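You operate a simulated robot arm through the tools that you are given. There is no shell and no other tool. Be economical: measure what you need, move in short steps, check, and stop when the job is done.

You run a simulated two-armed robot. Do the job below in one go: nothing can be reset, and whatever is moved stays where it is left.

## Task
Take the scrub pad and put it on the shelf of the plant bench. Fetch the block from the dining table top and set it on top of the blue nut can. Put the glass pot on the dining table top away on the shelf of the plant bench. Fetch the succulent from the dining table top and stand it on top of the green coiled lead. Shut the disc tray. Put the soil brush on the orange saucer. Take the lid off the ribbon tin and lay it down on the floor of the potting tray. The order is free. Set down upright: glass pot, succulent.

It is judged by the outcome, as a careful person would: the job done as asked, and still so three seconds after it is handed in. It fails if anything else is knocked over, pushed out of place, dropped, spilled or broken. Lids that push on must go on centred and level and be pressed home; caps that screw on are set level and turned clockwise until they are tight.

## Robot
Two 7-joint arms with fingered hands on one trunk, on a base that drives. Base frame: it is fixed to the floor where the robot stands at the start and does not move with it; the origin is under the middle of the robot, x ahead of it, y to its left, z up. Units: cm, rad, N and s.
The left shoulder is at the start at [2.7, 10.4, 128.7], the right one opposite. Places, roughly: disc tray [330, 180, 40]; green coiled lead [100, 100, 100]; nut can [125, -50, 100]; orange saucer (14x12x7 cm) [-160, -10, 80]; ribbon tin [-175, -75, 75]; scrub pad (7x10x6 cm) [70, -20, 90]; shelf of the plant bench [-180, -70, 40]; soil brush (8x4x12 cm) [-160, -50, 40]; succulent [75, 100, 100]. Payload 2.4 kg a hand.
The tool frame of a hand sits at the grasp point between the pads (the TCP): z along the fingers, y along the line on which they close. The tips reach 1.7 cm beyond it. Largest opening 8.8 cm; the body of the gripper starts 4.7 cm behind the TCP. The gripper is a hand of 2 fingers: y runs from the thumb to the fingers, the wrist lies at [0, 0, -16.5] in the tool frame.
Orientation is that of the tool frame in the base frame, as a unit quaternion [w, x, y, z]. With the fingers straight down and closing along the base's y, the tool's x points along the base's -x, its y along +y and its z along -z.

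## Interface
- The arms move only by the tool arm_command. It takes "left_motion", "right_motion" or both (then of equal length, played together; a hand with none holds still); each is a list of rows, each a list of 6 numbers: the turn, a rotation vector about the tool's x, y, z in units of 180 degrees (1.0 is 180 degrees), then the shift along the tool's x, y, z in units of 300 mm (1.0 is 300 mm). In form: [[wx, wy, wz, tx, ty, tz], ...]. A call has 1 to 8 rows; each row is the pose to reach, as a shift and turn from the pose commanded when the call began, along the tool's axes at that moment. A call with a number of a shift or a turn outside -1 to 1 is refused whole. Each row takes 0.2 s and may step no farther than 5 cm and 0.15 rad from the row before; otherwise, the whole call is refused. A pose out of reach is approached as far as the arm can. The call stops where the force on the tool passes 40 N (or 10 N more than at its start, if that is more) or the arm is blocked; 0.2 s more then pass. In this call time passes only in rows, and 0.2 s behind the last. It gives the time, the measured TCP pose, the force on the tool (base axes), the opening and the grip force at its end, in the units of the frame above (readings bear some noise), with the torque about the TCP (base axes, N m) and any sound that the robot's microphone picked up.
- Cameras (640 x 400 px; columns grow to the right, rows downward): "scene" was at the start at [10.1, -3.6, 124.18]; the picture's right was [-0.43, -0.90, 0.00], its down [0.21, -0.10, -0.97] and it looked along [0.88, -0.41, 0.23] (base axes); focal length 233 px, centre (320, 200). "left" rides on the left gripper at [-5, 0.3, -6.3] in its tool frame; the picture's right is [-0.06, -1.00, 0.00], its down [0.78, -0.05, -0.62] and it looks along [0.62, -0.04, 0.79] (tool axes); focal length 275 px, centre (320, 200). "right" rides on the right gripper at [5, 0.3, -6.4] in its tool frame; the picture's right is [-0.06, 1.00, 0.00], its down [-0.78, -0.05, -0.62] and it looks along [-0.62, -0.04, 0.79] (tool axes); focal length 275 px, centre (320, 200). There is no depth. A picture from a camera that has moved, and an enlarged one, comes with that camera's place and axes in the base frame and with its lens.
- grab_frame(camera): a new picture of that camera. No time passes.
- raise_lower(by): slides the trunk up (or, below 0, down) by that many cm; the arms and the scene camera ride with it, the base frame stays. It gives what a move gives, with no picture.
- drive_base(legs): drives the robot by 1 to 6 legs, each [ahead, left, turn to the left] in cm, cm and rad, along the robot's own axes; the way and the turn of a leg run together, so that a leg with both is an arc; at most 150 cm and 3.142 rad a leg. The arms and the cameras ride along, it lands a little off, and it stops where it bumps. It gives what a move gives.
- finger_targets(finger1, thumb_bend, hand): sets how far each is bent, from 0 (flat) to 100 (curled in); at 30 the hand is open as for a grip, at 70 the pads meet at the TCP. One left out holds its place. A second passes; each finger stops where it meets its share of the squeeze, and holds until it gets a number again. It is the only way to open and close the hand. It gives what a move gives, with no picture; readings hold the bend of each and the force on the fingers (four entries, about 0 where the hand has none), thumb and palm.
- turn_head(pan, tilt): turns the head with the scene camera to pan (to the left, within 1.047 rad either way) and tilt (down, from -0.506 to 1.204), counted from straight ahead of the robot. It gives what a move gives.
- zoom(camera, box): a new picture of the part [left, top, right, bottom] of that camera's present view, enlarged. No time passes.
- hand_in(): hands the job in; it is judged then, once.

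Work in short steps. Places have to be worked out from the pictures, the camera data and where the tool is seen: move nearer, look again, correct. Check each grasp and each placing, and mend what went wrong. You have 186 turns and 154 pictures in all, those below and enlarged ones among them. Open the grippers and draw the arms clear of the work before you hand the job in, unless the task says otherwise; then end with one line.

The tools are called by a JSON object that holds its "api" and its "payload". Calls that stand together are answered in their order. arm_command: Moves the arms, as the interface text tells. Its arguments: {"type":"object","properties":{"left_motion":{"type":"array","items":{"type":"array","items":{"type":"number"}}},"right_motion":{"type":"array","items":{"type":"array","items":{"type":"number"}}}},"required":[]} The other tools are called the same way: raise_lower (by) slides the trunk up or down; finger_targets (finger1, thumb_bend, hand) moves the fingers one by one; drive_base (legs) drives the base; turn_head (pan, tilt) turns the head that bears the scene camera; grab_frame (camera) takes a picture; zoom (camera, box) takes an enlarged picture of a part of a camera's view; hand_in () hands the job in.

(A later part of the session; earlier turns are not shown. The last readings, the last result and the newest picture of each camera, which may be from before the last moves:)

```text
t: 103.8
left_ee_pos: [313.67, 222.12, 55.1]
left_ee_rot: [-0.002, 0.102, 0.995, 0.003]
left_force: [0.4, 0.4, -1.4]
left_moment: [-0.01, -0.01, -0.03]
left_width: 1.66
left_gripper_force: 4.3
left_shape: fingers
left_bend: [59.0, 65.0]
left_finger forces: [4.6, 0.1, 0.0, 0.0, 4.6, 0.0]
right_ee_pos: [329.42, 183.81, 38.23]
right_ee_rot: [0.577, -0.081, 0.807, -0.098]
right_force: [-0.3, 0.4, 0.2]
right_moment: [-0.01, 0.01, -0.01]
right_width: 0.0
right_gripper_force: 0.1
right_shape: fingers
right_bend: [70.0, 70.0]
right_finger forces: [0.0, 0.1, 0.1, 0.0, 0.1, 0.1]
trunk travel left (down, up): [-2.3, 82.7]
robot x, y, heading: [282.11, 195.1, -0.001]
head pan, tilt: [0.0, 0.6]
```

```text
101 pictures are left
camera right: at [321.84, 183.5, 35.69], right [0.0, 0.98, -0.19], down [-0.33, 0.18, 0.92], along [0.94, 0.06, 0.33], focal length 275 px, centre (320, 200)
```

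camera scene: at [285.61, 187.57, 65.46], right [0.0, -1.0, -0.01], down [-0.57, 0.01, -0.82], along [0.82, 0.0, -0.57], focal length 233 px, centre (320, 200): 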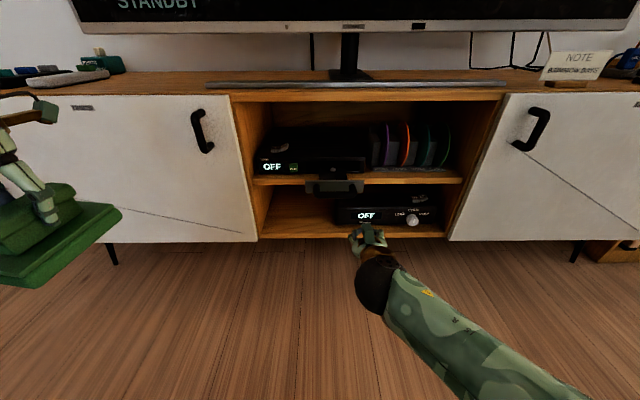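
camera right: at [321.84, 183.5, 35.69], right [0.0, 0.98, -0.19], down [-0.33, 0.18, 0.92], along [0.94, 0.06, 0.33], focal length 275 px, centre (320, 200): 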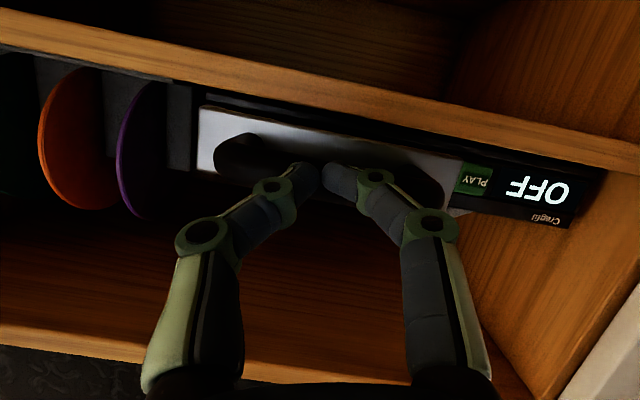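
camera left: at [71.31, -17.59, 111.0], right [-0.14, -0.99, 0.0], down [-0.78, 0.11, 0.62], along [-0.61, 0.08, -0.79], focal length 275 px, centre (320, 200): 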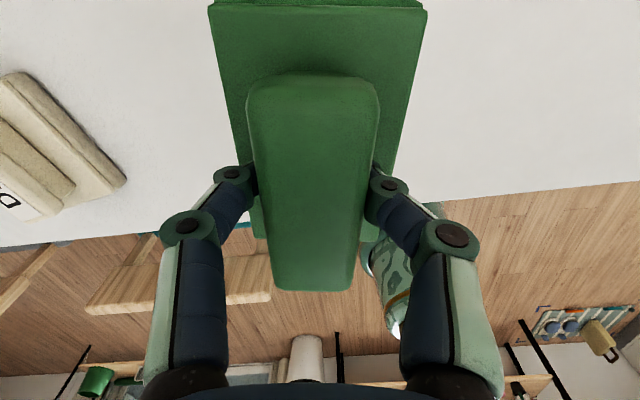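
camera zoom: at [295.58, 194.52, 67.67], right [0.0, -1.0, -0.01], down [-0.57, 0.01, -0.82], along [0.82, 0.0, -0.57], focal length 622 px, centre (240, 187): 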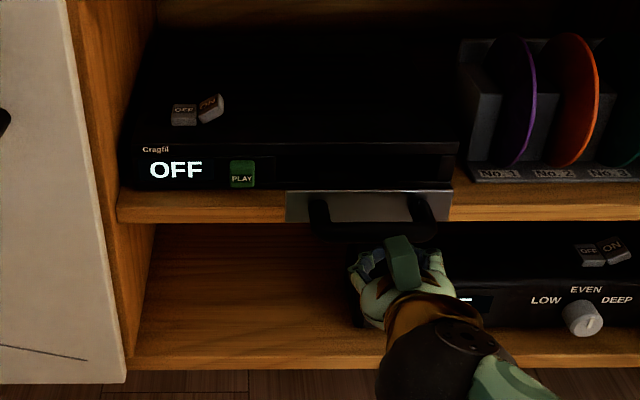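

The tray is moving in. I'll push further.

{"api": "drive_base", "payload": {"legs": [[4, 0, 0]]}}

{"api": "grab_frame", "payload": {"camera": "right"}}

{"api": "zoom", "payload": {"camera": "scene", "box": [240, 130, 460, 280]}}

```text
t: 104.6
left_ee_pos: [317.78, 222.33, 54.91]
left_ee_rot: [-0.001, 0.103, 0.995, 0.001]
left_force: [0.9, 0.1, -1.1]
left_moment: [0.01, 0.0, -0.02]
left_width: 1.67
left_gripper_force: 4.3
left_shape: fingers
left_bend: [59.0, 65.0]
left_finger forces: [4.6, 0.0, 0.1, 0.0, 4.7, 0.0]
right_ee_pos: [333.49, 183.86, 38.35]
right_ee_rot: [0.578, -0.083, 0.806, -0.099]
right_force: [0.1, 0.1, -0.4]
right_moment: [0.02, 0.0, 0.02]
right_width: 0.0
right_gripper_force: 0.1
right_shape: fingers
right_bend: [70.0, 70.0]
right_finger forces: [0.0, 0.1, 0.0, 0.0, 0.1, 0.1]
trunk travel left (down, up): [-2.3, 82.7]
robot x, y, heading: [286.3, 194.95, -0.003]
head pan, tilt: [0.0, 0.6]
```

```text
100 pictures are left
camera right: at [325.91, 183.38, 35.74], right [0.0, 0.98, -0.2], down [-0.34, 0.19, 0.92], along [0.94, 0.07, 0.33], focal length 275 px, centre (320, 200)
```

right: 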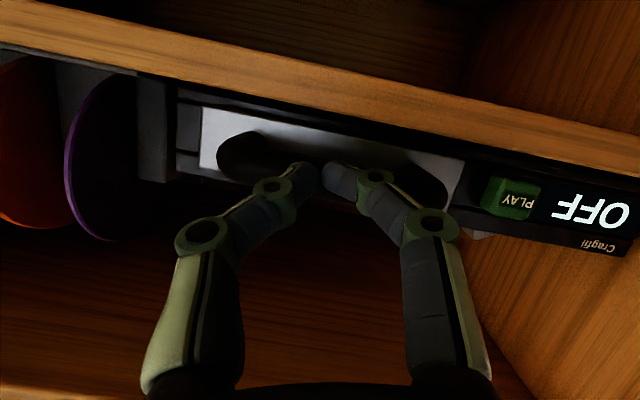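

```text
2.67 times, centred on (350, 205) of scene
camera zoom: at [299.56, 194.62, 67.65], right [0.0, -1.0, 0.0], down [-0.57, 0.0, -0.82], along [0.82, 0.0, -0.57], focal length 622 px, centre (240, 187)
```

zoom: 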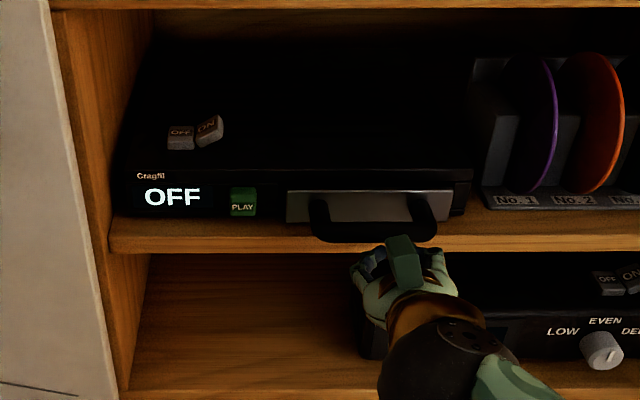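

The plate looks nearly against the player front. I'll push 3 cm more until I feel a stop.

{"api": "drive_base", "payload": {"legs": [[2, 0, 0]]}}

{"api": "drive_base", "payload": {"legs": [[2, 0, 0]]}}

{"api": "grab_frame", "payload": {"camera": "right"}}

{"api": "zoom", "payload": {"camera": "scene", "box": [240, 130, 460, 280]}}

```text
t: 105.4
left_ee_pos: [319.65, 222.25, 54.85]
left_ee_rot: [-0.002, 0.102, 0.995, 0.001]
left_force: [0.0, 0.4, -1.3]
left_moment: [0.0, 0.0, -0.01]
left_width: 1.68
left_gripper_force: 4.3
left_shape: fingers
left_bend: [59.0, 65.0]
left_finger forces: [4.6, 0.0, 0.1, 0.0, 4.6, 0.0]
right_ee_pos: [335.27, 183.6, 37.94]
right_ee_rot: [0.574, -0.084, 0.808, -0.102]
right_force: [-21.5, -8.2, -32.7]
right_moment: [-0.06, 0.47, -0.07]
right_width: 0.01
right_gripper_force: 19.5
right_shape: fingers
right_bend: [68.0, 76.0]
right_finger forces: [0.0, 0.1, 0.0, 0.1, 38.9, 0.1]
trunk travel left (down, up): [-2.3, 82.7]
robot x, y, heading: [287.73, 195.22, -0.004]
head pan, tilt: [0.0, 0.6]
```

```text
t: 106.3
left_ee_pos: [321.28, 222.34, 54.85]
left_ee_rot: [0.0, 0.103, 0.995, 0.0]
left_force: [0.4, 0.4, -0.8]
left_moment: [0.01, -0.02, -0.03]
left_width: 1.64
left_gripper_force: 4.5
left_shape: fingers
left_bend: [59.0, 65.0]
left_finger forces: [4.7, 0.1, 0.1, 0.0, 4.6, 0.0]
right_ee_pos: [336.31, 183.16, 37.35]
right_ee_rot: [0.565, -0.084, 0.813, -0.108]
right_force: [-9.2, 3.8, -8.9]
right_moment: [0.0, -0.04, -0.05]
right_width: 0.01
right_gripper_force: 6.0
right_shape: fingers
right_bend: [65.0, 79.0]
right_finger forces: [0.0, 0.1, 0.0, 0.0, 12.3, 0.1]
trunk travel left (down, up): [-2.3, 82.7]
robot x, y, heading: [288.92, 194.68, -0.008]
head pan, tilt: [0.0, 0.6]
stopped in leg 1: the force on the tool passed its limit (the readings are from after the stop); the commanded pose is now the measured one
```

```text
98 pictures are left
camera right: at [328.61, 182.78, 34.93], right [0.01, 0.98, -0.21], down [-0.31, 0.21, 0.93], along [0.95, 0.06, 0.3], focal length 275 px, centre (320, 200)
```

right: 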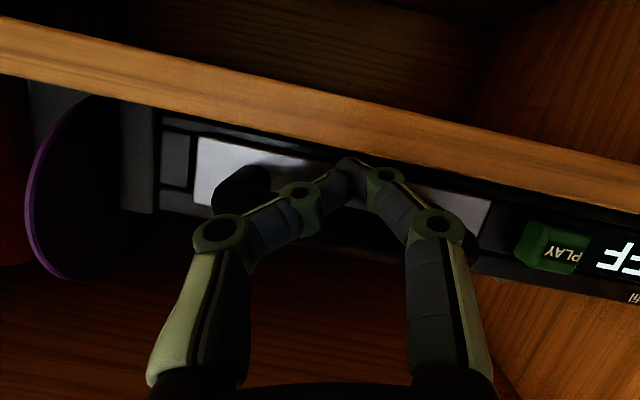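

```text
2.67 times, centred on (350, 205) of scene
camera zoom: at [303.02, 194.7, 67.69], right [0.0, -1.0, 0.0], down [-0.57, 0.0, -0.82], along [0.82, 0.0, -0.57], focal length 622 px, centre (240, 187)
```

zoom: 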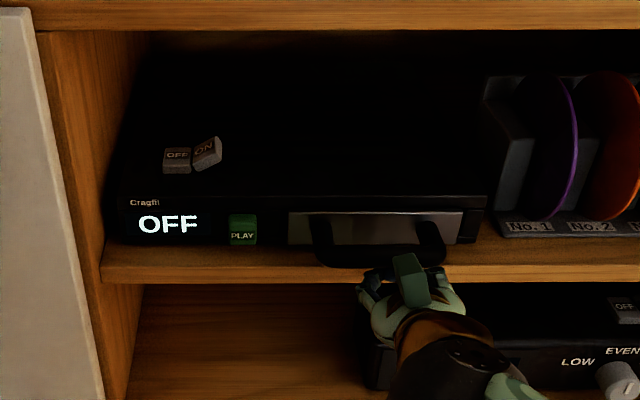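

The tray is shut flush, with a firm stop. I'll back away and check.

{"api": "drive_base", "payload": {"legs": [[-8, 0, 0], [-30, 0, 0]]}}

{"api": "zoom", "payload": {"camera": "scene", "box": [240, 90, 460, 240]}}

```text
t: 109.0
left_ee_pos: [283.63, 222.45, 54.99]
left_ee_rot: [0.0, 0.104, 0.995, 0.001]
left_force: [0.1, 0.3, -0.2]
left_moment: [0.01, -0.03, 0.04]
left_width: 1.68
left_gripper_force: 5.3
left_shape: fingers
left_bend: [59.0, 65.0]
left_finger forces: [4.6, 0.0, 0.0, 0.0, 4.6, 0.0]
right_ee_pos: [298.44, 183.29, 37.46]
right_ee_rot: [0.566, -0.083, 0.813, -0.108]
right_force: [-0.3, 0.4, 0.6]
right_moment: [-0.01, 0.03, -0.02]
right_width: 0.0
right_gripper_force: 0.1
right_shape: fingers
right_bend: [70.0, 70.0]
right_finger forces: [0.0, 0.0, 0.0, 0.0, 0.0, 0.0]
trunk travel left (down, up): [-2.3, 82.7]
robot x, y, heading: [251.72, 195.15, -0.012]
head pan, tilt: [0.0, 0.6]
```

```text
2.67 times, centred on (350, 165) of scene
camera zoom: at [265.28, 194.84, 67.67], right [-0.01, -1.0, 0.0], down [-0.57, 0.01, -0.82], along [0.82, -0.01, -0.57], focal length 622 px, centre (240, 293)
```

zoom: 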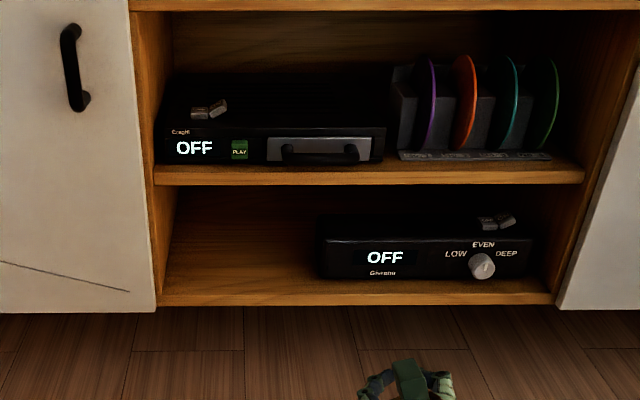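

The disc tray is shut. Now I'll raise the trunk and bring the right hand back to tool-down.

{"api": "raise_lower", "payload": {"by": 40}}

{"api": "arm_command", "payload": {"right_motion": [[-0.0082, 0.0427, 0.0063, -0.037, -0.014, -0.053], [-0.0163, 0.0855, 0.0125, -0.075, -0.029, -0.107], [-0.0245, 0.1282, 0.0188, -0.112, -0.043, -0.16], [-0.0327, 0.1709, 0.0251, -0.15, -0.058, -0.213], [-0.0408, 0.2137, 0.0313, -0.187, -0.072, -0.267], [-0.049, 0.2564, 0.0376, -0.224, -0.087, -0.32], [-0.0572, 0.2991, 0.0439, -0.262, -0.101, -0.373], [-0.0653, 0.3419, 0.0501, -0.299, -0.116, -0.427]]}}

{"api": "arm_command", "payload": {"right_motion": [[0, 0.045, 0, 0, 0, 0]]}}

{"api": "finger_targets", "payload": {"hand": "right", "finger1": 30, "thumb_bend": 30}}

{"api": "raise_lower", "payload": {"by": 26}}

{"api": "drive_base", "payload": {"legs": [[-30, 0, 0], [0, -40, 0], [0, 0, 2.9]]}}

{"api": "turn_head", "payload": {"pan": 0, "tilt": 0.5}}

{"api": "grab_frame", "payload": {"camera": "scene"}}

```text
t: 112.8
left_ee_pos: [283.53, 222.47, 95.05]
left_ee_rot: [0.0, 0.104, 0.995, 0.0]
left_force: [-0.4, -0.2, -1.5]
left_moment: [0.01, -0.02, 0.02]
left_width: 1.65
left_gripper_force: 4.5
left_shape: fingers
left_bend: [59.0, 65.0]
left_finger forces: [4.6, 0.0, 0.1, 0.0, 4.6, 0.1]
right_ee_pos: [298.49, 183.31, 77.39]
right_ee_rot: [0.567, -0.082, 0.812, -0.109]
right_force: [0.1, -0.1, 0.0]
right_moment: [0.02, 0.02, -0.02]
right_width: 0.0
right_gripper_force: 0.1
right_shape: fingers
right_bend: [70.0, 70.0]
right_finger forces: [0.1, 0.1, 0.0, 0.0, 0.0, 0.0]
trunk travel left (down, up): [-42.3, 42.7]
robot x, y, heading: [252.07, 194.76, -0.006]
head pan, tilt: [0.0, 0.6]
```

```text
t: 114.6
left_ee_pos: [283.54, 222.43, 94.84]
left_ee_rot: [0.0, 0.104, 0.995, 0.0]
left_force: [0.1, 0.5, -1.2]
left_moment: [0.0, 0.02, 0.01]
left_width: 1.67
left_gripper_force: 4.3
left_shape: fingers
left_bend: [59.0, 65.0]
left_finger forces: [4.6, 0.0, 0.0, 0.0, 4.6, 0.0]
right_ee_pos: [289.53, 183.47, 90.72]
right_ee_rot: [0.066, -0.01, 0.998, -0.013]
right_force: [1.2, 0.4, 0.2]
right_moment: [-0.06, -0.02, 0.01]
right_width: 0.0
right_gripper_force: 0.0
right_shape: fingers
right_bend: [70.0, 70.0]
right_finger forces: [0.1, 0.0, 0.0, 0.1, 0.0, 0.1]
trunk travel left (down, up): [-42.3, 42.7]
robot x, y, heading: [251.97, 195.26, -0.009]
head pan, tilt: [0.0, 0.6]
```

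```text
t: 115.0
left_ee_pos: [283.46, 222.49, 95.01]
left_ee_rot: [0.0, 0.104, 0.995, 0.0]
left_force: [-0.8, 0.2, -0.8]
left_moment: [-0.05, 0.02, 0.01]
left_width: 1.68
left_gripper_force: 4.5
left_shape: fingers
left_bend: [59.0, 65.0]
left_finger forces: [4.6, 0.1, 0.0, 0.0, 4.6, 0.0]
right_ee_pos: [289.63, 183.41, 90.79]
right_ee_rot: [-0.005, -0.009, 1.0, -0.014]
right_force: [0.3, -0.5, 0.6]
right_moment: [0.02, 0.01, -0.02]
right_width: 0.01
right_gripper_force: 0.1
right_shape: fingers
right_bend: [70.0, 70.0]
right_finger forces: [0.0, 0.0, 0.0, 0.0, 0.1, 0.0]
trunk travel left (down, up): [-42.3, 42.7]
robot x, y, heading: [251.89, 195.5, -0.01]
head pan, tilt: [0.0, 0.6]
```

```text
t: 116.0
left_ee_pos: [283.53, 222.5, 94.83]
left_ee_rot: [0.0, 0.104, 0.995, -0.001]
left_force: [-0.7, 0.6, -0.9]
left_moment: [-0.03, 0.03, 0.01]
left_width: 1.69
left_gripper_force: 4.4
left_shape: fingers
left_bend: [59.0, 65.0]
left_finger forces: [4.5, 0.0, 0.0, 0.0, 4.6, 0.0]
right_ee_pos: [289.62, 183.32, 90.86]
right_ee_rot: [-0.004, -0.009, 1.0, -0.014]
right_force: [0.2, -0.3, -0.2]
right_moment: [-0.02, -0.02, -0.04]
right_width: 8.35
right_gripper_force: 0.0
right_shape: fingers
right_bend: [30.0, 30.0]
right_finger forces: [0.0, 0.0, 0.0, 0.0, 0.1, 0.1]
trunk travel left (down, up): [-42.3, 42.7]
robot x, y, heading: [252.03, 195.23, -0.007]
head pan, tilt: [0.0, 0.6]
```

```text
t: 118.7
left_ee_pos: [283.54, 222.46, 120.96]
left_ee_rot: [0.0, 0.104, 0.995, 0.001]
left_force: [0.7, -0.2, -0.9]
left_moment: [-0.03, 0.01, 0.0]
left_width: 1.66
left_gripper_force: 4.2
left_shape: fingers
left_bend: [59.0, 65.0]
left_finger forces: [4.6, 0.1, 0.0, 0.0, 4.6, 0.0]
right_ee_pos: [289.73, 183.3, 116.7]
right_ee_rot: [-0.004, -0.009, 1.0, -0.014]
right_force: [-0.5, 0.3, -0.5]
right_moment: [-0.01, 0.0, 0.02]
right_width: 8.33
right_gripper_force: 0.0
right_shape: fingers
right_bend: [30.0, 30.0]
right_finger forces: [0.0, 0.0, 0.1, 0.1, 0.1, 0.1]
trunk travel left (down, up): [-68.3, 16.7]
robot x, y, heading: [251.86, 195.24, -0.009]
head pan, tilt: [0.0, 0.6]
```

```text
t: 129.7
left_ee_pos: [183.91, 136.31, 120.98]
left_ee_rot: [0.0, 0.976, -0.219, -0.001]
left_force: [0.6, -0.2, -0.9]
left_moment: [0.01, 0.04, 0.01]
left_width: 1.64
left_gripper_force: 4.2
left_shape: fingers
left_bend: [59.0, 66.0]
left_finger forces: [4.4, 0.0, 0.0, 0.0, 4.3, 0.0]
right_ee_pos: [187.3, 175.71, 116.79]
right_ee_rot: [-0.013, 0.994, -0.109, 0.005]
right_force: [-0.1, 0.3, 0.3]
right_moment: [0.02, 0.01, -0.02]
right_width: 8.34
right_gripper_force: 0.1
right_shape: fingers
right_bend: [30.0, 30.0]
right_finger forces: [0.0, 0.0, 0.0, 0.0, 0.1, 0.1]
trunk travel left (down, up): [-68.3, 16.7]
robot x, y, heading: [221.24, 155.7, 2.897]
head pan, tilt: [0.0, 0.6]
```

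```text
t: 130.3
left_ee_pos: [184.01, 136.41, 120.91]
left_ee_rot: [0.0, 0.976, -0.22, 0.0]
left_force: [0.6, 0.2, -0.9]
left_moment: [-0.03, -0.05, 0.0]
left_width: 1.6
left_gripper_force: 4.4
left_shape: fingers
left_bend: [59.0, 66.0]
left_finger forces: [4.3, 0.0, 0.0, 0.1, 4.4, 0.0]
right_ee_pos: [187.21, 175.68, 116.71]
right_ee_rot: [-0.013, 0.994, -0.109, 0.005]
right_force: [-0.1, 0.1, 0.1]
right_moment: [0.01, -0.04, -0.01]
right_width: 8.34
right_gripper_force: 0.0
right_shape: fingers
right_bend: [30.0, 30.0]
right_finger forces: [0.0, 0.0, 0.1, 0.0, 0.0, 0.0]
trunk travel left (down, up): [-68.3, 16.7]
robot x, y, heading: [221.46, 155.32, 2.895]
head pan, tilt: [0.0, 0.499]
```

```text
95 pictures are left
camera scene: at [209.82, 158.24, 134.27], right [0.24, 0.97, 0.0], down [0.47, -0.12, -0.88], along [-0.85, 0.21, -0.48], focal length 233 px, centre (320, 200)
```

scene: 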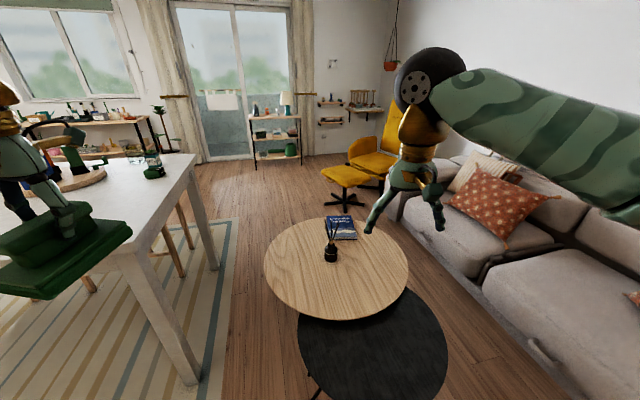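

Between the dining table and the coffee table there are only ~29 cm, so I must reach the table's left end from the west side, going round. I'll renew the left squeeze and drive the loop.

{"api": "finger_targets", "payload": {"hand": "left", "finger1": 72, "thumb_bend": 72}}

{"api": "drive_base", "payload": {"legs": [[0, 0, 0.247], [15, 0, 0], [0, 150, 0], [0, 150, 0], [150, 0, 0], [62, 0, 0]]}}

```text
t: 131.3
left_ee_pos: [184.02, 136.33, 121.0]
left_ee_rot: [0.0, 0.975, -0.22, 0.0]
left_force: [-0.5, -0.6, -0.8]
left_moment: [0.01, 0.0, 0.01]
left_width: 1.57
left_gripper_force: 6.1
left_shape: fingers
left_bend: [60.0, 67.0]
left_finger forces: [6.0, 0.1, 0.0, 0.0, 5.9, 0.1]
right_ee_pos: [187.25, 175.76, 116.74]
right_ee_rot: [-0.014, 0.994, -0.11, 0.005]
right_force: [-0.4, -0.1, -0.8]
right_moment: [-0.01, 0.05, 0.03]
right_width: 8.35
right_gripper_force: 0.1
right_shape: fingers
right_bend: [30.0, 30.0]
right_finger forces: [0.1, 0.0, 0.0, 0.1, 0.1, 0.1]
trunk travel left (down, up): [-68.3, 16.7]
robot x, y, heading: [221.23, 155.66, 2.902]
head pan, tilt: [0.0, 0.499]
```

```text
t: 157.8
left_ee_pos: [-33.36, -174.36, 120.9]
left_ee_rot: [0.0, 0.995, -0.104, 0.0]
left_force: [-0.8, 1.3, -0.7]
left_moment: [0.03, -0.02, 0.01]
left_width: 1.6
left_gripper_force: 6.1
left_shape: fingers
left_bend: [60.0, 67.0]
left_finger forces: [6.0, 0.1, 0.0, 0.0, 6.0, 0.0]
right_ee_pos: [-39.4, -135.18, 116.86]
right_ee_rot: [-0.015, 1.0, 0.008, 0.003]
right_force: [-0.8, -0.4, 0.5]
right_moment: [-0.01, 0.04, 0.01]
right_width: 8.33
right_gripper_force: 0.0
right_shape: fingers
right_bend: [30.0, 30.0]
right_finger forces: [0.0, 0.0, 0.0, 0.0, 0.0, 0.0]
trunk travel left (down, up): [-68.3, 16.7]
robot x, y, heading: [-1.72, -146.99, 3.131]
head pan, tilt: [0.0, 0.499]
```

Now strafing up along the west side, then turning toward the table's left end.

{"api": "drive_base", "payload": {"legs": [[6, -150, 0], [0, -128, 0], [0, 0, 2.45]]}}

{"api": "turn_head", "payload": {"pan": 0, "tilt": 0.6}}

{"api": "grab_frame", "payload": {"camera": "scene"}}

```text
refused: leg 1 is longer than a leg can be; nothing moved
```

```text
t: 158.4
left_ee_pos: [-33.39, -174.32, 120.99]
left_ee_rot: [0.0, 0.995, -0.104, 0.0]
left_force: [0.4, 0.7, 0.3]
left_moment: [0.0, -0.02, 0.02]
left_width: 1.6
left_gripper_force: 5.8
left_shape: fingers
left_bend: [60.0, 67.0]
left_finger forces: [6.1, 0.0, 0.0, 0.0, 6.0, 0.1]
right_ee_pos: [-39.33, -135.25, 116.86]
right_ee_rot: [-0.014, 1.0, 0.008, 0.003]
right_force: [0.1, 0.2, -1.0]
right_moment: [0.01, 0.01, 0.02]
right_width: 8.35
right_gripper_force: 0.0
right_shape: fingers
right_bend: [30.0, 30.0]
right_finger forces: [0.0, 0.1, 0.0, 0.0, 0.1, 0.1]
trunk travel left (down, up): [-68.3, 16.7]
robot x, y, heading: [-1.29, -146.87, 3.129]
head pan, tilt: [0.0, 0.6]
```

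```text
94 pictures are left
camera scene: at [-13.09, -147.03, 133.37], right [0.01, 1.0, 0.0], down [0.56, -0.01, -0.83], along [-0.83, 0.01, -0.56], focal length 233 px, centre (320, 200)
```

scene: 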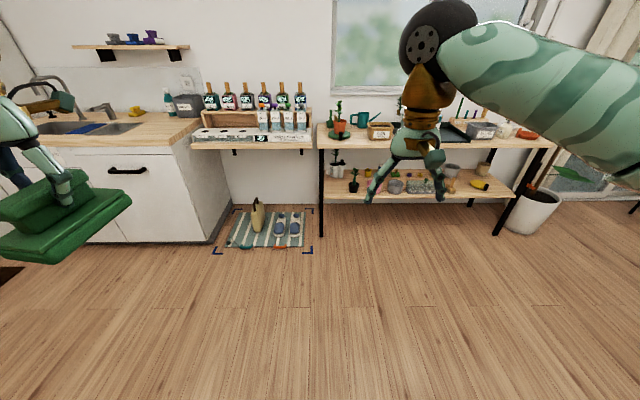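

The plant bench is visible on the window wall. Continuing with shorter legs.

{"api": "drive_base", "payload": {"legs": [[5, -140, 0], [0, -138, 0], [0, 0, 2.45]]}}

{"api": "grab_frame", "payload": {"camera": "scene"}}

```text
t: 177.8
left_ee_pos: [42.14, 131.8, 120.95]
left_ee_rot: [-0.001, 0.436, 0.9, 0.0]
left_force: [-0.6, 0.1, -0.3]
left_moment: [0.05, 0.02, -0.02]
left_width: 1.56
left_gripper_force: 5.7
left_shape: fingers
left_bend: [61.0, 67.0]
left_finger forces: [5.8, 0.0, 0.0, 0.0, 5.8, 0.1]
right_ee_pos: [21.88, 97.86, 116.81]
right_ee_rot: [-0.008, 0.332, 0.943, -0.011]
right_force: [0.0, -0.3, 0.7]
right_moment: [-0.01, -0.02, 0.01]
right_width: 8.37
right_gripper_force: 0.0
right_shape: fingers
right_bend: [30.0, 30.0]
right_finger forces: [0.1, 0.1, 0.0, 0.0, 0.0, 0.1]
trunk travel left (down, up): [-68.3, 16.7]
robot x, y, heading: [0.42, 131.19, -0.701]
head pan, tilt: [0.0, 0.6]
```

```text
93 pictures are left
camera scene: at [8.96, 123.58, 133.37], right [-0.65, -0.76, 0.0], down [-0.43, 0.36, -0.82], along [0.63, -0.53, -0.57], focal length 233 px, centre (320, 200)
```

scene: 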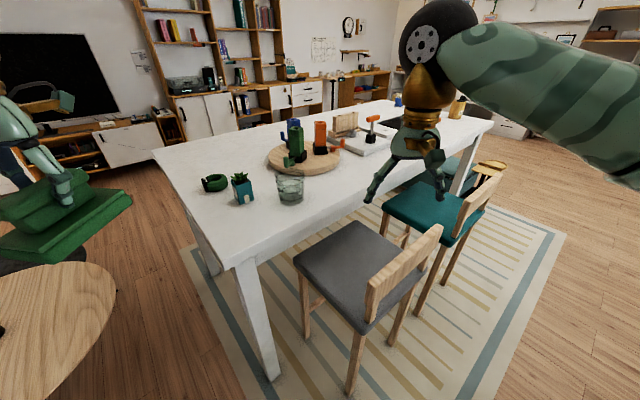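

Pot ≈(62,91), succulent ≈(70,103), lead ≈(88,106), table left edge y≈116. I'll drive to about (58,138), clear of the table leg and coffee table.

{"api": "drive_base", "payload": {"legs": [[39.7, 42.3, 0]]}}

{"api": "turn_head", "payload": {"pan": -0.3, "tilt": 0.8}}

{"api": "grab_frame", "payload": {"camera": "scene"}}

{"api": "grab_frame", "payload": {"camera": "right"}}

```text
t: 180.5
left_ee_pos: [88.45, 137.05, 120.92]
left_ee_rot: [0.0, 0.44, 0.898, 0.0]
left_force: [0.5, 0.7, -0.2]
left_moment: [-0.03, -0.03, 0.04]
left_width: 1.55
left_gripper_force: 5.6
left_shape: fingers
left_bend: [61.0, 67.0]
left_finger forces: [5.7, 0.0, 0.0, 0.0, 5.7, 0.1]
right_ee_pos: [67.69, 103.22, 116.85]
right_ee_rot: [-0.008, 0.336, 0.942, -0.014]
right_force: [0.6, 0.1, 0.4]
right_moment: [0.01, 0.01, -0.01]
right_width: 8.37
right_gripper_force: 0.1
right_shape: fingers
right_bend: [30.0, 30.0]
right_finger forces: [0.1, 0.1, 0.1, 0.0, 0.0, 0.1]
trunk travel left (down, up): [-68.3, 16.7]
robot x, y, heading: [46.34, 136.62, -0.712]
head pan, tilt: [0.0, 0.6]
stopped in leg 1: the robot was blocked; the commanded pose is now the measured one
```

```text
t: 181.3
left_ee_pos: [88.46, 136.79, 121.09]
left_ee_rot: [-0.001, 0.44, 0.898, 0.0]
left_force: [0.5, -0.2, -0.9]
left_moment: [-0.01, 0.02, -0.03]
left_width: 1.53
left_gripper_force: 5.7
left_shape: fingers
left_bend: [61.0, 67.0]
left_finger forces: [5.7, 0.0, 0.1, 0.0, 5.7, 0.0]
right_ee_pos: [67.82, 102.92, 116.76]
right_ee_rot: [-0.007, 0.336, 0.942, -0.013]
right_force: [0.2, -0.2, -0.4]
right_moment: [0.0, -0.02, 0.02]
right_width: 8.37
right_gripper_force: 0.0
right_shape: fingers
right_bend: [30.0, 30.0]
right_finger forces: [0.1, 0.0, 0.1, 0.0, 0.0, 0.1]
trunk travel left (down, up): [-68.3, 16.7]
robot x, y, heading: [46.53, 136.53, -0.71]
head pan, tilt: [-0.3, 0.799]
```

```text
92 pictures are left
camera scene: at [52.69, 127.84, 131.68], right [-0.85, -0.53, 0.0], down [-0.38, 0.61, -0.7], along [0.37, -0.59, -0.72], focal length 233 px, centre (320, 200)
```

scene: 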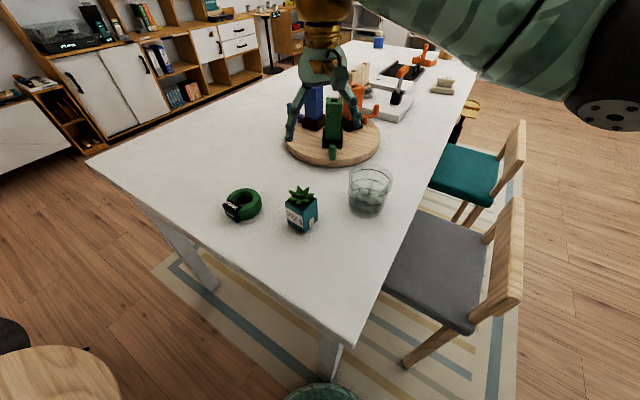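

```text
91 pictures are left
camera right: at [64.26, 106.6, 123.19], right [0.68, 0.73, -0.03], down [0.59, -0.52, 0.61], along [0.44, -0.44, -0.79], focal length 275 px, centre (320, 200)
```

right: 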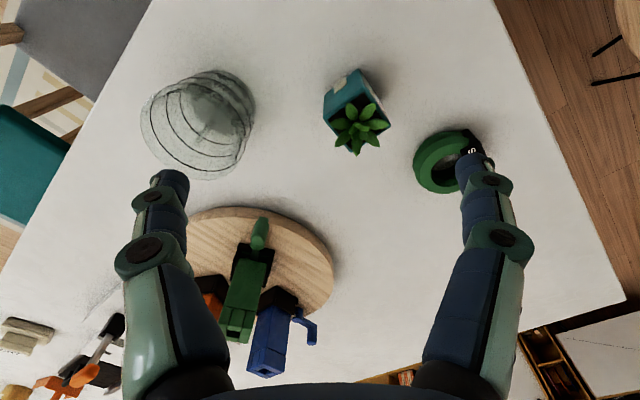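

The base bumped near the table leg. I'll slide away a little and turn so the right shoulder is nearer the items.

{"api": "drive_base", "payload": {"legs": [[0, 8.3, 0], [2.5, 0, 0], [0, 0, 0.36]]}}

{"api": "grab_frame", "payload": {"camera": "right"}}

```text
t: 183.9
left_ee_pos: [92.71, 156.71, 120.9]
left_ee_rot: [-0.001, 0.266, 0.964, 0.001]
left_force: [0.0, 0.8, -0.9]
left_moment: [0.01, -0.01, 0.04]
left_width: 1.57
left_gripper_force: 6.0
left_shape: fingers
left_bend: [61.0, 67.0]
left_finger forces: [5.7, 0.0, 0.0, 0.0, 5.6, 0.0]
right_ee_pos: [85.76, 117.81, 116.66]
right_ee_rot: [-0.006, 0.156, 0.988, -0.014]
right_force: [0.1, 0.1, -0.8]
right_moment: [-0.03, 0.02, -0.01]
right_width: 8.38
right_gripper_force: 0.0
right_shape: fingers
right_bend: [30.0, 30.0]
right_finger forces: [0.1, 0.0, 0.0, 0.1, 0.0, 0.1]
trunk travel left (down, up): [-68.3, 16.7]
robot x, y, heading: [54.03, 141.11, -0.334]
head pan, tilt: [-0.3, 0.799]
```

```text
90 pictures are left
camera right: at [81.27, 119.8, 123.19], right [0.37, 0.93, -0.03], down [0.74, -0.27, 0.61], along [0.56, -0.25, -0.79], focal length 275 px, centre (320, 200)
```

right: 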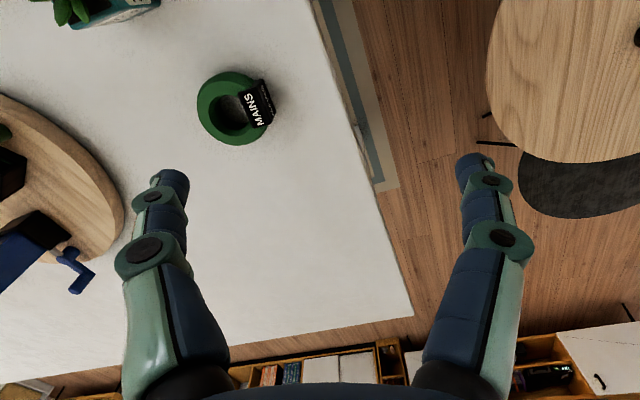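

Lead ring centre ≈(87.3,105), with the black plug on its +y side. I'll move the right hand above the succulent to see its orientation.

{"api": "arm_command", "payload": {"right_motion": [[0, 0, 0, 0.05, -0.125, 0.02], [0, 0, 0, 0.1, -0.25, 0.04], [0, 0, 0, 0.15, -0.375, 0.06], [0, 0, 0, 0.2, -0.5, 0.08], [0, 0, 0, 0.253, -0.623, 0.1]]}}

{"api": "grab_frame", "payload": {"camera": "right"}}

{"api": "turn_head", "payload": {"pan": -0.6, "tilt": 0.8}}

{"api": "zoom", "payload": {"camera": "scene", "box": [200, 130, 440, 280]}}

```text
t: 185.1
left_ee_pos: [92.72, 156.7, 121.07]
left_ee_rot: [0.0, 0.266, 0.964, 0.001]
left_force: [0.9, 1.2, -1.2]
left_moment: [0.0, 0.01, -0.01]
left_width: 1.55
left_gripper_force: 5.8
left_shape: fingers
left_bend: [61.0, 67.0]
left_finger forces: [5.7, 0.0, 0.0, 0.0, 5.6, 0.1]
right_ee_pos: [72.6, 102.24, 114.35]
right_ee_rot: [-0.005, 0.155, 0.988, -0.015]
right_force: [0.1, 0.0, -0.7]
right_moment: [-0.03, -0.02, -0.04]
right_width: 8.35
right_gripper_force: 0.0
right_shape: fingers
right_bend: [30.0, 30.0]
right_finger forces: [0.0, 0.0, 0.0, 0.0, 0.0, 0.0]
trunk travel left (down, up): [-68.3, 16.7]
robot x, y, heading: [53.92, 141.32, -0.341]
head pan, tilt: [-0.3, 0.799]
```

```text
89 pictures are left
camera right: at [68.04, 104.3, 120.69], right [0.37, 0.93, -0.03], down [0.74, -0.27, 0.62], along [0.56, -0.25, -0.79], focal length 275 px, centre (320, 200)
```

right: 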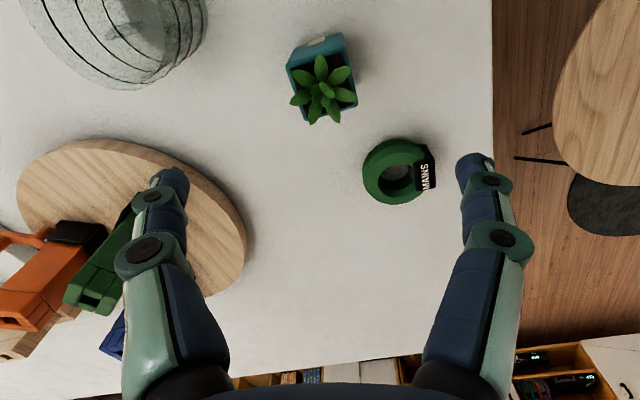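

```text
t: 185.9
left_ee_pos: [92.68, 156.82, 121.07]
left_ee_rot: [-0.001, 0.264, 0.964, 0.001]
left_force: [0.0, 0.7, -1.1]
left_moment: [0.0, 0.01, 0.02]
left_width: 1.55
left_gripper_force: 6.0
left_shape: fingers
left_bend: [61.0, 67.0]
left_finger forces: [5.7, 0.1, 0.0, 0.0, 5.6, 0.0]
right_ee_pos: [72.69, 102.39, 114.2]
right_ee_rot: [-0.005, 0.155, 0.988, -0.014]
right_force: [0.0, -0.6, -0.4]
right_moment: [0.02, 0.0, -0.01]
right_width: 8.39
right_gripper_force: 0.0
right_shape: fingers
right_bend: [30.0, 30.0]
right_finger forces: [0.0, 0.0, 0.0, 0.0, 0.0, 0.0]
trunk travel left (down, up): [-68.3, 16.7]
robot x, y, heading: [53.58, 141.44, -0.344]
head pan, tilt: [-0.6, 0.799]
```

```text
2.67 times, centred on (320, 205) of scene
camera zoom: at [60.97, 133.65, 131.68], right [-0.81, -0.59, 0.0], down [-0.42, 0.58, -0.7], along [0.41, -0.56, -0.72], focal length 622 px, centre (320, 187)
```

zoom: 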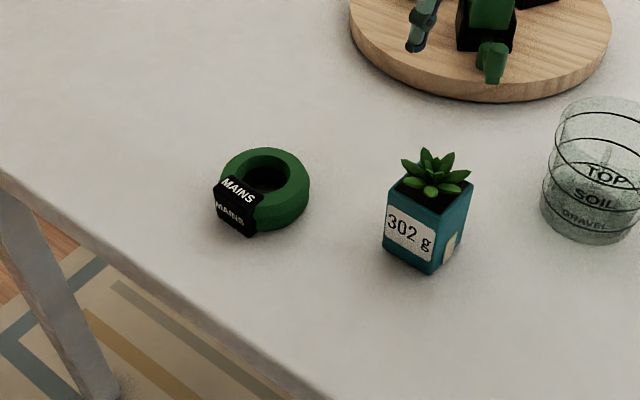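

The pot is square (~4.8 cm), faces aligned with base axes, rim z≈97.5, centre ≈(73.5,101.5). I'll align the right hand and descend part way.

{"api": "arm_command", "payload": {"right_motion": [[0, 0, -0.035, -0.02, -0.01, 0.08], [0, 0, -0.07, -0.035, -0.017, 0.17], [0, 0, -0.1, -0.035, -0.017, 0.27]]}}

{"api": "grab_frame", "payload": {"camera": "right"}}

{"api": "zoom", "payload": {"camera": "scene", "box": [200, 130, 440, 280]}}

```text
t: 186.7
left_ee_pos: [92.68, 156.63, 120.91]
left_ee_rot: [-0.001, 0.266, 0.964, 0.001]
left_force: [-0.5, -0.4, 0.2]
left_moment: [0.0, 0.02, 0.0]
left_width: 1.56
left_gripper_force: 6.0
left_shape: fingers
left_bend: [61.0, 67.0]
left_finger forces: [5.6, 0.0, 0.0, 0.1, 5.7, 0.1]
right_ee_pos: [73.4, 101.37, 106.18]
right_ee_rot: [-0.007, -0.002, 1.0, -0.014]
right_force: [0.4, 0.6, 0.8]
right_moment: [0.0, 0.0, 0.01]
right_width: 8.34
right_gripper_force: 0.1
right_shape: fingers
right_bend: [30.0, 30.0]
right_finger forces: [0.0, 0.0, 0.1, 0.0, 0.1, 0.0]
trunk travel left (down, up): [-68.3, 16.7]
robot x, y, heading: [54.02, 141.19, -0.34]
head pan, tilt: [-0.6, 0.799]
```

```text
87 pictures are left
camera right: at [68.6, 101.87, 112.72], right [0.06, 1.0, -0.03], down [0.79, -0.03, 0.61], along [0.61, -0.06, -0.79], focal length 275 px, centre (320, 200)
```

right: 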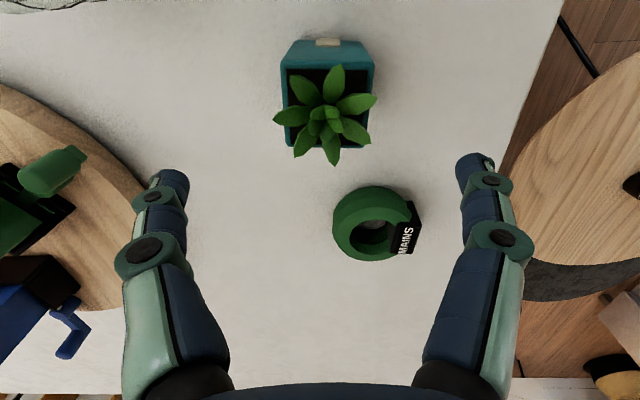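

```text
2.67 times, centred on (320, 205) of scene
camera zoom: at [60.98, 133.65, 131.68], right [-0.81, -0.59, 0.0], down [-0.42, 0.58, -0.7], along [0.41, -0.56, -0.72], focal length 622 px, centre (320, 187)
```

zoom: 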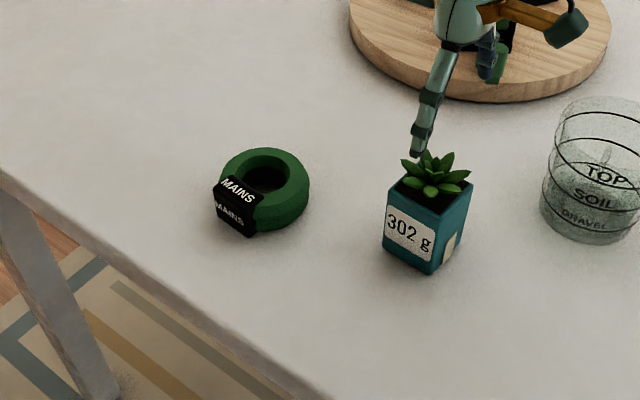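

Aligned. I'll descend to z≈96.5 and close.

{"api": "arm_command", "payload": {"right_motion": [[0, 0, 0, -0.02, 0.005, 0.13], [0, 0, 0, -0.02, 0.005, 0.25], [0, 0, 0, -0.02, 0.005, 0.32]]}}

{"api": "finger_targets", "payload": {"hand": "right", "finger1": 70, "thumb_bend": 70}}

{"api": "grab_frame", "payload": {"camera": "right"}}

{"api": "zoom", "payload": {"camera": "scene", "box": [200, 130, 440, 280]}}

```text
t: 187.5
left_ee_pos: [92.74, 156.78, 120.9]
left_ee_rot: [-0.001, 0.265, 0.964, 0.001]
left_force: [0.0, 0.5, -0.3]
left_moment: [0.0, 0.0, 0.01]
left_width: 1.54
left_gripper_force: 6.1
left_shape: fingers
left_bend: [61.0, 67.0]
left_finger forces: [5.7, 0.0, 0.0, 0.0, 5.7, 0.1]
right_ee_pos: [74.06, 101.23, 96.54]
right_ee_rot: [-0.009, -0.001, 1.0, -0.014]
right_force: [0.8, -0.4, 0.0]
right_moment: [0.02, 0.0, -0.01]
right_width: 8.36
right_gripper_force: 0.1
right_shape: fingers
right_bend: [30.0, 30.0]
right_finger forces: [0.1, 0.0, 0.1, 0.0, 0.0, 0.1]
trunk travel left (down, up): [-68.3, 16.7]
robot x, y, heading: [53.96, 141.39, -0.341]
head pan, tilt: [-0.6, 0.799]
```

```text
t: 188.5
left_ee_pos: [92.74, 156.59, 121.04]
left_ee_rot: [-0.001, 0.266, 0.964, 0.002]
left_force: [0.2, 0.0, 0.1]
left_moment: [-0.02, -0.03, 0.0]
left_width: 1.54
left_gripper_force: 5.5
left_shape: fingers
left_bend: [61.0, 67.0]
left_finger forces: [5.7, 0.1, 0.1, 0.0, 5.7, 0.0]
right_ee_pos: [74.06, 101.14, 96.65]
right_ee_rot: [-0.008, 0.0, 1.0, -0.012]
right_force: [-0.1, -0.2, 0.4]
right_moment: [0.03, -0.01, -0.02]
right_width: 4.08
right_gripper_force: 9.1
right_shape: fingers
right_bend: [48.0, 57.0]
right_finger forces: [9.1, 0.0, 0.1, 0.0, 9.3, 0.0]
trunk travel left (down, up): [-68.3, 16.7]
robot x, y, heading: [53.97, 141.07, -0.339]
head pan, tilt: [-0.6, 0.799]
```

```text
85 pictures are left
camera right: at [69.13, 101.78, 103.09], right [0.06, 1.0, -0.03], down [0.79, -0.03, 0.61], along [0.61, -0.06, -0.79], focal length 275 px, centre (320, 200)
```

right: 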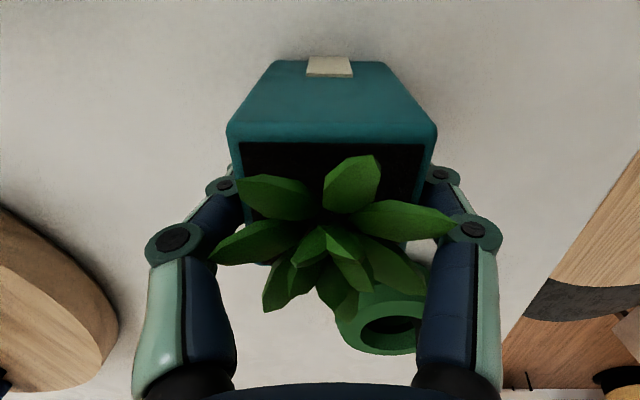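

```text
2.67 times, centred on (320, 205) of scene
camera zoom: at [60.98, 133.65, 131.68], right [-0.81, -0.59, 0.0], down [-0.42, 0.58, -0.7], along [0.41, -0.56, -0.72], focal length 622 px, centre (320, 187)
```

zoom: 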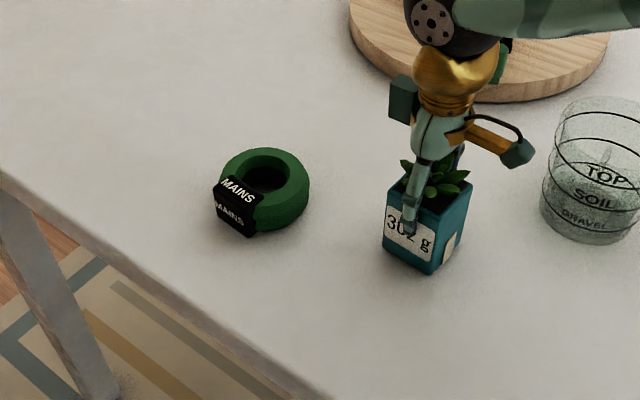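

Gripped at 9 N, just below the rim. I'll lift and carry above the lead.

{"api": "arm_command", "payload": {"right_motion": [[0, 0, 0, 0, 0, -0.06], [0, 0, 0, 0, 0, -0.19], [0, 0, 0, 0, 0, -0.317], [0, 0, 0, -0.145, 0.04, -0.317], [0, 0, 0, -0.29, 0.08, -0.317], [0, 0, 0, -0.437, 0.12, -0.317]]}}

{"api": "grab_frame", "payload": {"camera": "right"}}

{"api": "zoom", "payload": {"camera": "scene", "box": [200, 130, 440, 280]}}

```text
t: 189.9
left_ee_pos: [92.81, 156.7, 120.96]
left_ee_rot: [-0.001, 0.265, 0.964, 0.001]
left_force: [0.3, 0.8, -0.7]
left_moment: [-0.03, 0.0, 0.01]
left_width: 1.58
left_gripper_force: 5.5
left_shape: fingers
left_bend: [61.0, 67.0]
left_finger forces: [5.8, 0.1, 0.0, 0.0, 5.7, 0.0]
right_ee_pos: [87.12, 104.98, 105.9]
right_ee_rot: [-0.01, -0.002, 1.0, -0.013]
right_force: [0.3, -0.1, -3.2]
right_moment: [-0.05, -0.01, -0.01]
right_width: 4.08
right_gripper_force: 9.1
right_shape: fingers
right_bend: [48.0, 58.0]
right_finger forces: [9.2, 0.0, 0.0, 0.0, 9.1, 0.1]
trunk travel left (down, up): [-68.3, 16.7]
robot x, y, heading: [53.63, 141.0, -0.336]
head pan, tilt: [-0.6, 0.799]
```

```text
83 pictures are left
camera right: at [82.35, 105.53, 112.39], right [0.06, 1.0, -0.03], down [0.79, -0.03, 0.61], along [0.6, -0.06, -0.79], focal length 275 px, centre (320, 200)
```

right: 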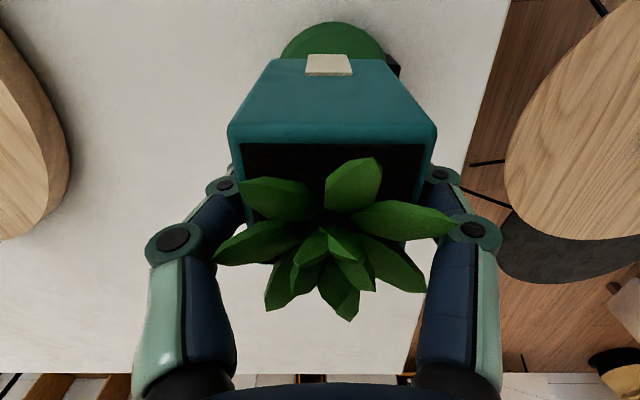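

```text
2.67 times, centred on (320, 205) of scene
camera zoom: at [61.11, 133.7, 131.67], right [-0.81, -0.59, 0.0], down [-0.42, 0.58, -0.7], along [0.41, -0.56, -0.72], focal length 622 px, centre (320, 187)
```

zoom: 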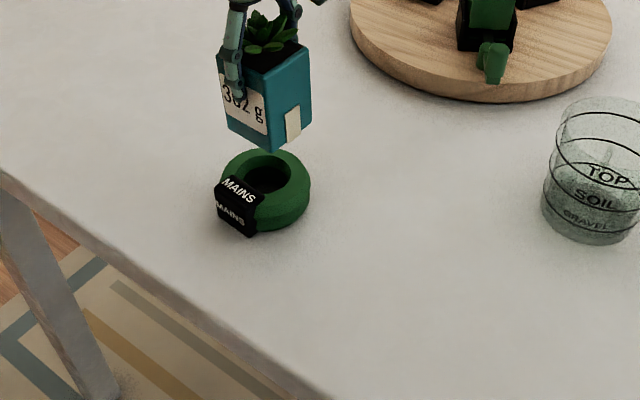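

Ring centre ≈(87.65,105.55). I'll shift the pot slightly away from the plug and lower in steps.

{"api": "arm_command", "payload": {"right_motion": [[0, 0, 0, -0.028, -0.007, 0.05], [0, 0, 0, -0.028, -0.007, 0.11], [0, 0, 0, -0.028, -0.007, 0.165]]}}

{"api": "zoom", "payload": {"camera": "scene", "box": [240, 130, 380, 218]}}

```text
t: 190.7
left_ee_pos: [92.67, 156.79, 120.92]
left_ee_rot: [0.0, 0.266, 0.964, 0.0]
left_force: [-0.4, -0.1, -0.6]
left_moment: [-0.01, -0.02, 0.02]
left_width: 1.57
left_gripper_force: 5.7
left_shape: fingers
left_bend: [61.0, 67.0]
left_finger forces: [5.8, 0.0, 0.0, 0.1, 5.8, 0.0]
right_ee_pos: [88.14, 104.65, 100.9]
right_ee_rot: [-0.008, -0.001, 1.0, -0.013]
right_force: [0.3, -0.3, -2.8]
right_moment: [0.02, 0.04, 0.0]
right_width: 4.09
right_gripper_force: 8.6
right_shape: fingers
right_bend: [48.0, 58.0]
right_finger forces: [9.2, 0.1, 0.0, 0.0, 9.2, 0.0]
trunk travel left (down, up): [-68.3, 16.7]
robot x, y, heading: [53.72, 141.2, -0.338]
head pan, tilt: [-0.6, 0.799]
```

```text
4.55 times, centred on (310, 174) of scene
camera zoom: at [61.05, 133.67, 131.68], right [-0.81, -0.59, 0.0], down [-0.42, 0.58, -0.7], along [0.41, -0.56, -0.72], focal length 1060 px, centre (366, 318)
```

zoom: 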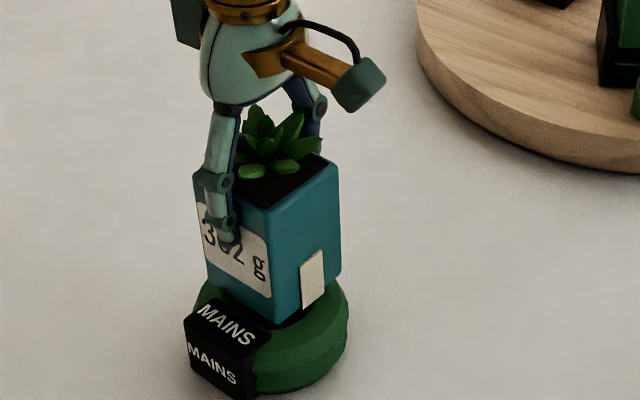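

Close to contact. Lowering in small steps, watching the load.

{"api": "arm_command", "payload": {"right_motion": [[0, 0, 0, 0, 0, 0.012], [0, 0, 0, 0, 0, 0.024]]}}

{"api": "arm_command", "payload": {"right_motion": [[0, 0, 0, 0, 0, 0.012]]}}

{"api": "zoom", "payload": {"camera": "scene", "box": [240, 130, 380, 218]}}

```text
t: 191.3
left_ee_pos: [92.64, 156.65, 121.01]
left_ee_rot: [0.0, 0.265, 0.964, 0.002]
left_force: [-0.1, 0.6, -0.9]
left_moment: [0.0, 0.02, -0.01]
left_width: 1.54
left_gripper_force: 5.6
left_shape: fingers
left_bend: [61.0, 67.0]
left_finger forces: [5.7, 0.0, 0.1, 0.0, 5.7, 0.0]
right_ee_pos: [87.83, 104.64, 100.25]
right_ee_rot: [-0.007, -0.001, 1.0, -0.014]
right_force: [0.1, 0.0, -3.8]
right_moment: [-0.02, -0.02, 0.04]
right_width: 4.11
right_gripper_force: 9.1
right_shape: fingers
right_bend: [48.0, 58.0]
right_finger forces: [9.2, 0.1, 0.1, 0.0, 9.1, 0.0]
trunk travel left (down, up): [-68.3, 16.7]
robot x, y, heading: [53.53, 141.43, -0.339]
head pan, tilt: [-0.6, 0.799]
```

```text
t: 191.7
left_ee_pos: [92.69, 156.82, 120.97]
left_ee_rot: [0.001, 0.266, 0.964, 0.0]
left_force: [0.3, 0.1, -1.4]
left_moment: [-0.02, -0.03, 0.01]
left_width: 1.56
left_gripper_force: 6.0
left_shape: fingers
left_bend: [61.0, 67.0]
left_finger forces: [5.7, 0.2, 0.0, 0.1, 5.6, 0.1]
right_ee_pos: [87.92, 104.7, 99.95]
right_ee_rot: [-0.006, 0.0, 1.0, -0.013]
right_force: [-0.7, -1.6, 9.0]
right_moment: [0.0, 0.0, -0.02]
right_width: 4.08
right_gripper_force: 9.4
right_shape: fingers
right_bend: [50.0, 58.0]
right_finger forces: [9.2, 0.1, 0.1, 0.1, 10.7, 0.0]
trunk travel left (down, up): [-68.3, 16.7]
robot x, y, heading: [53.52, 141.29, -0.339]
head pan, tilt: [-0.6, 0.799]
```

```text
4.55 times, centred on (310, 174) of scene
camera zoom: at [60.91, 133.7, 131.7], right [-0.81, -0.59, 0.0], down [-0.42, 0.58, -0.7], along [0.41, -0.56, -0.72], focal length 1060 px, centre (366, 318)
```

zoom: 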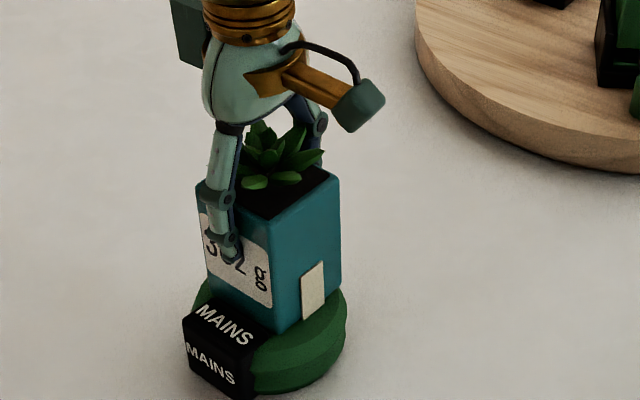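

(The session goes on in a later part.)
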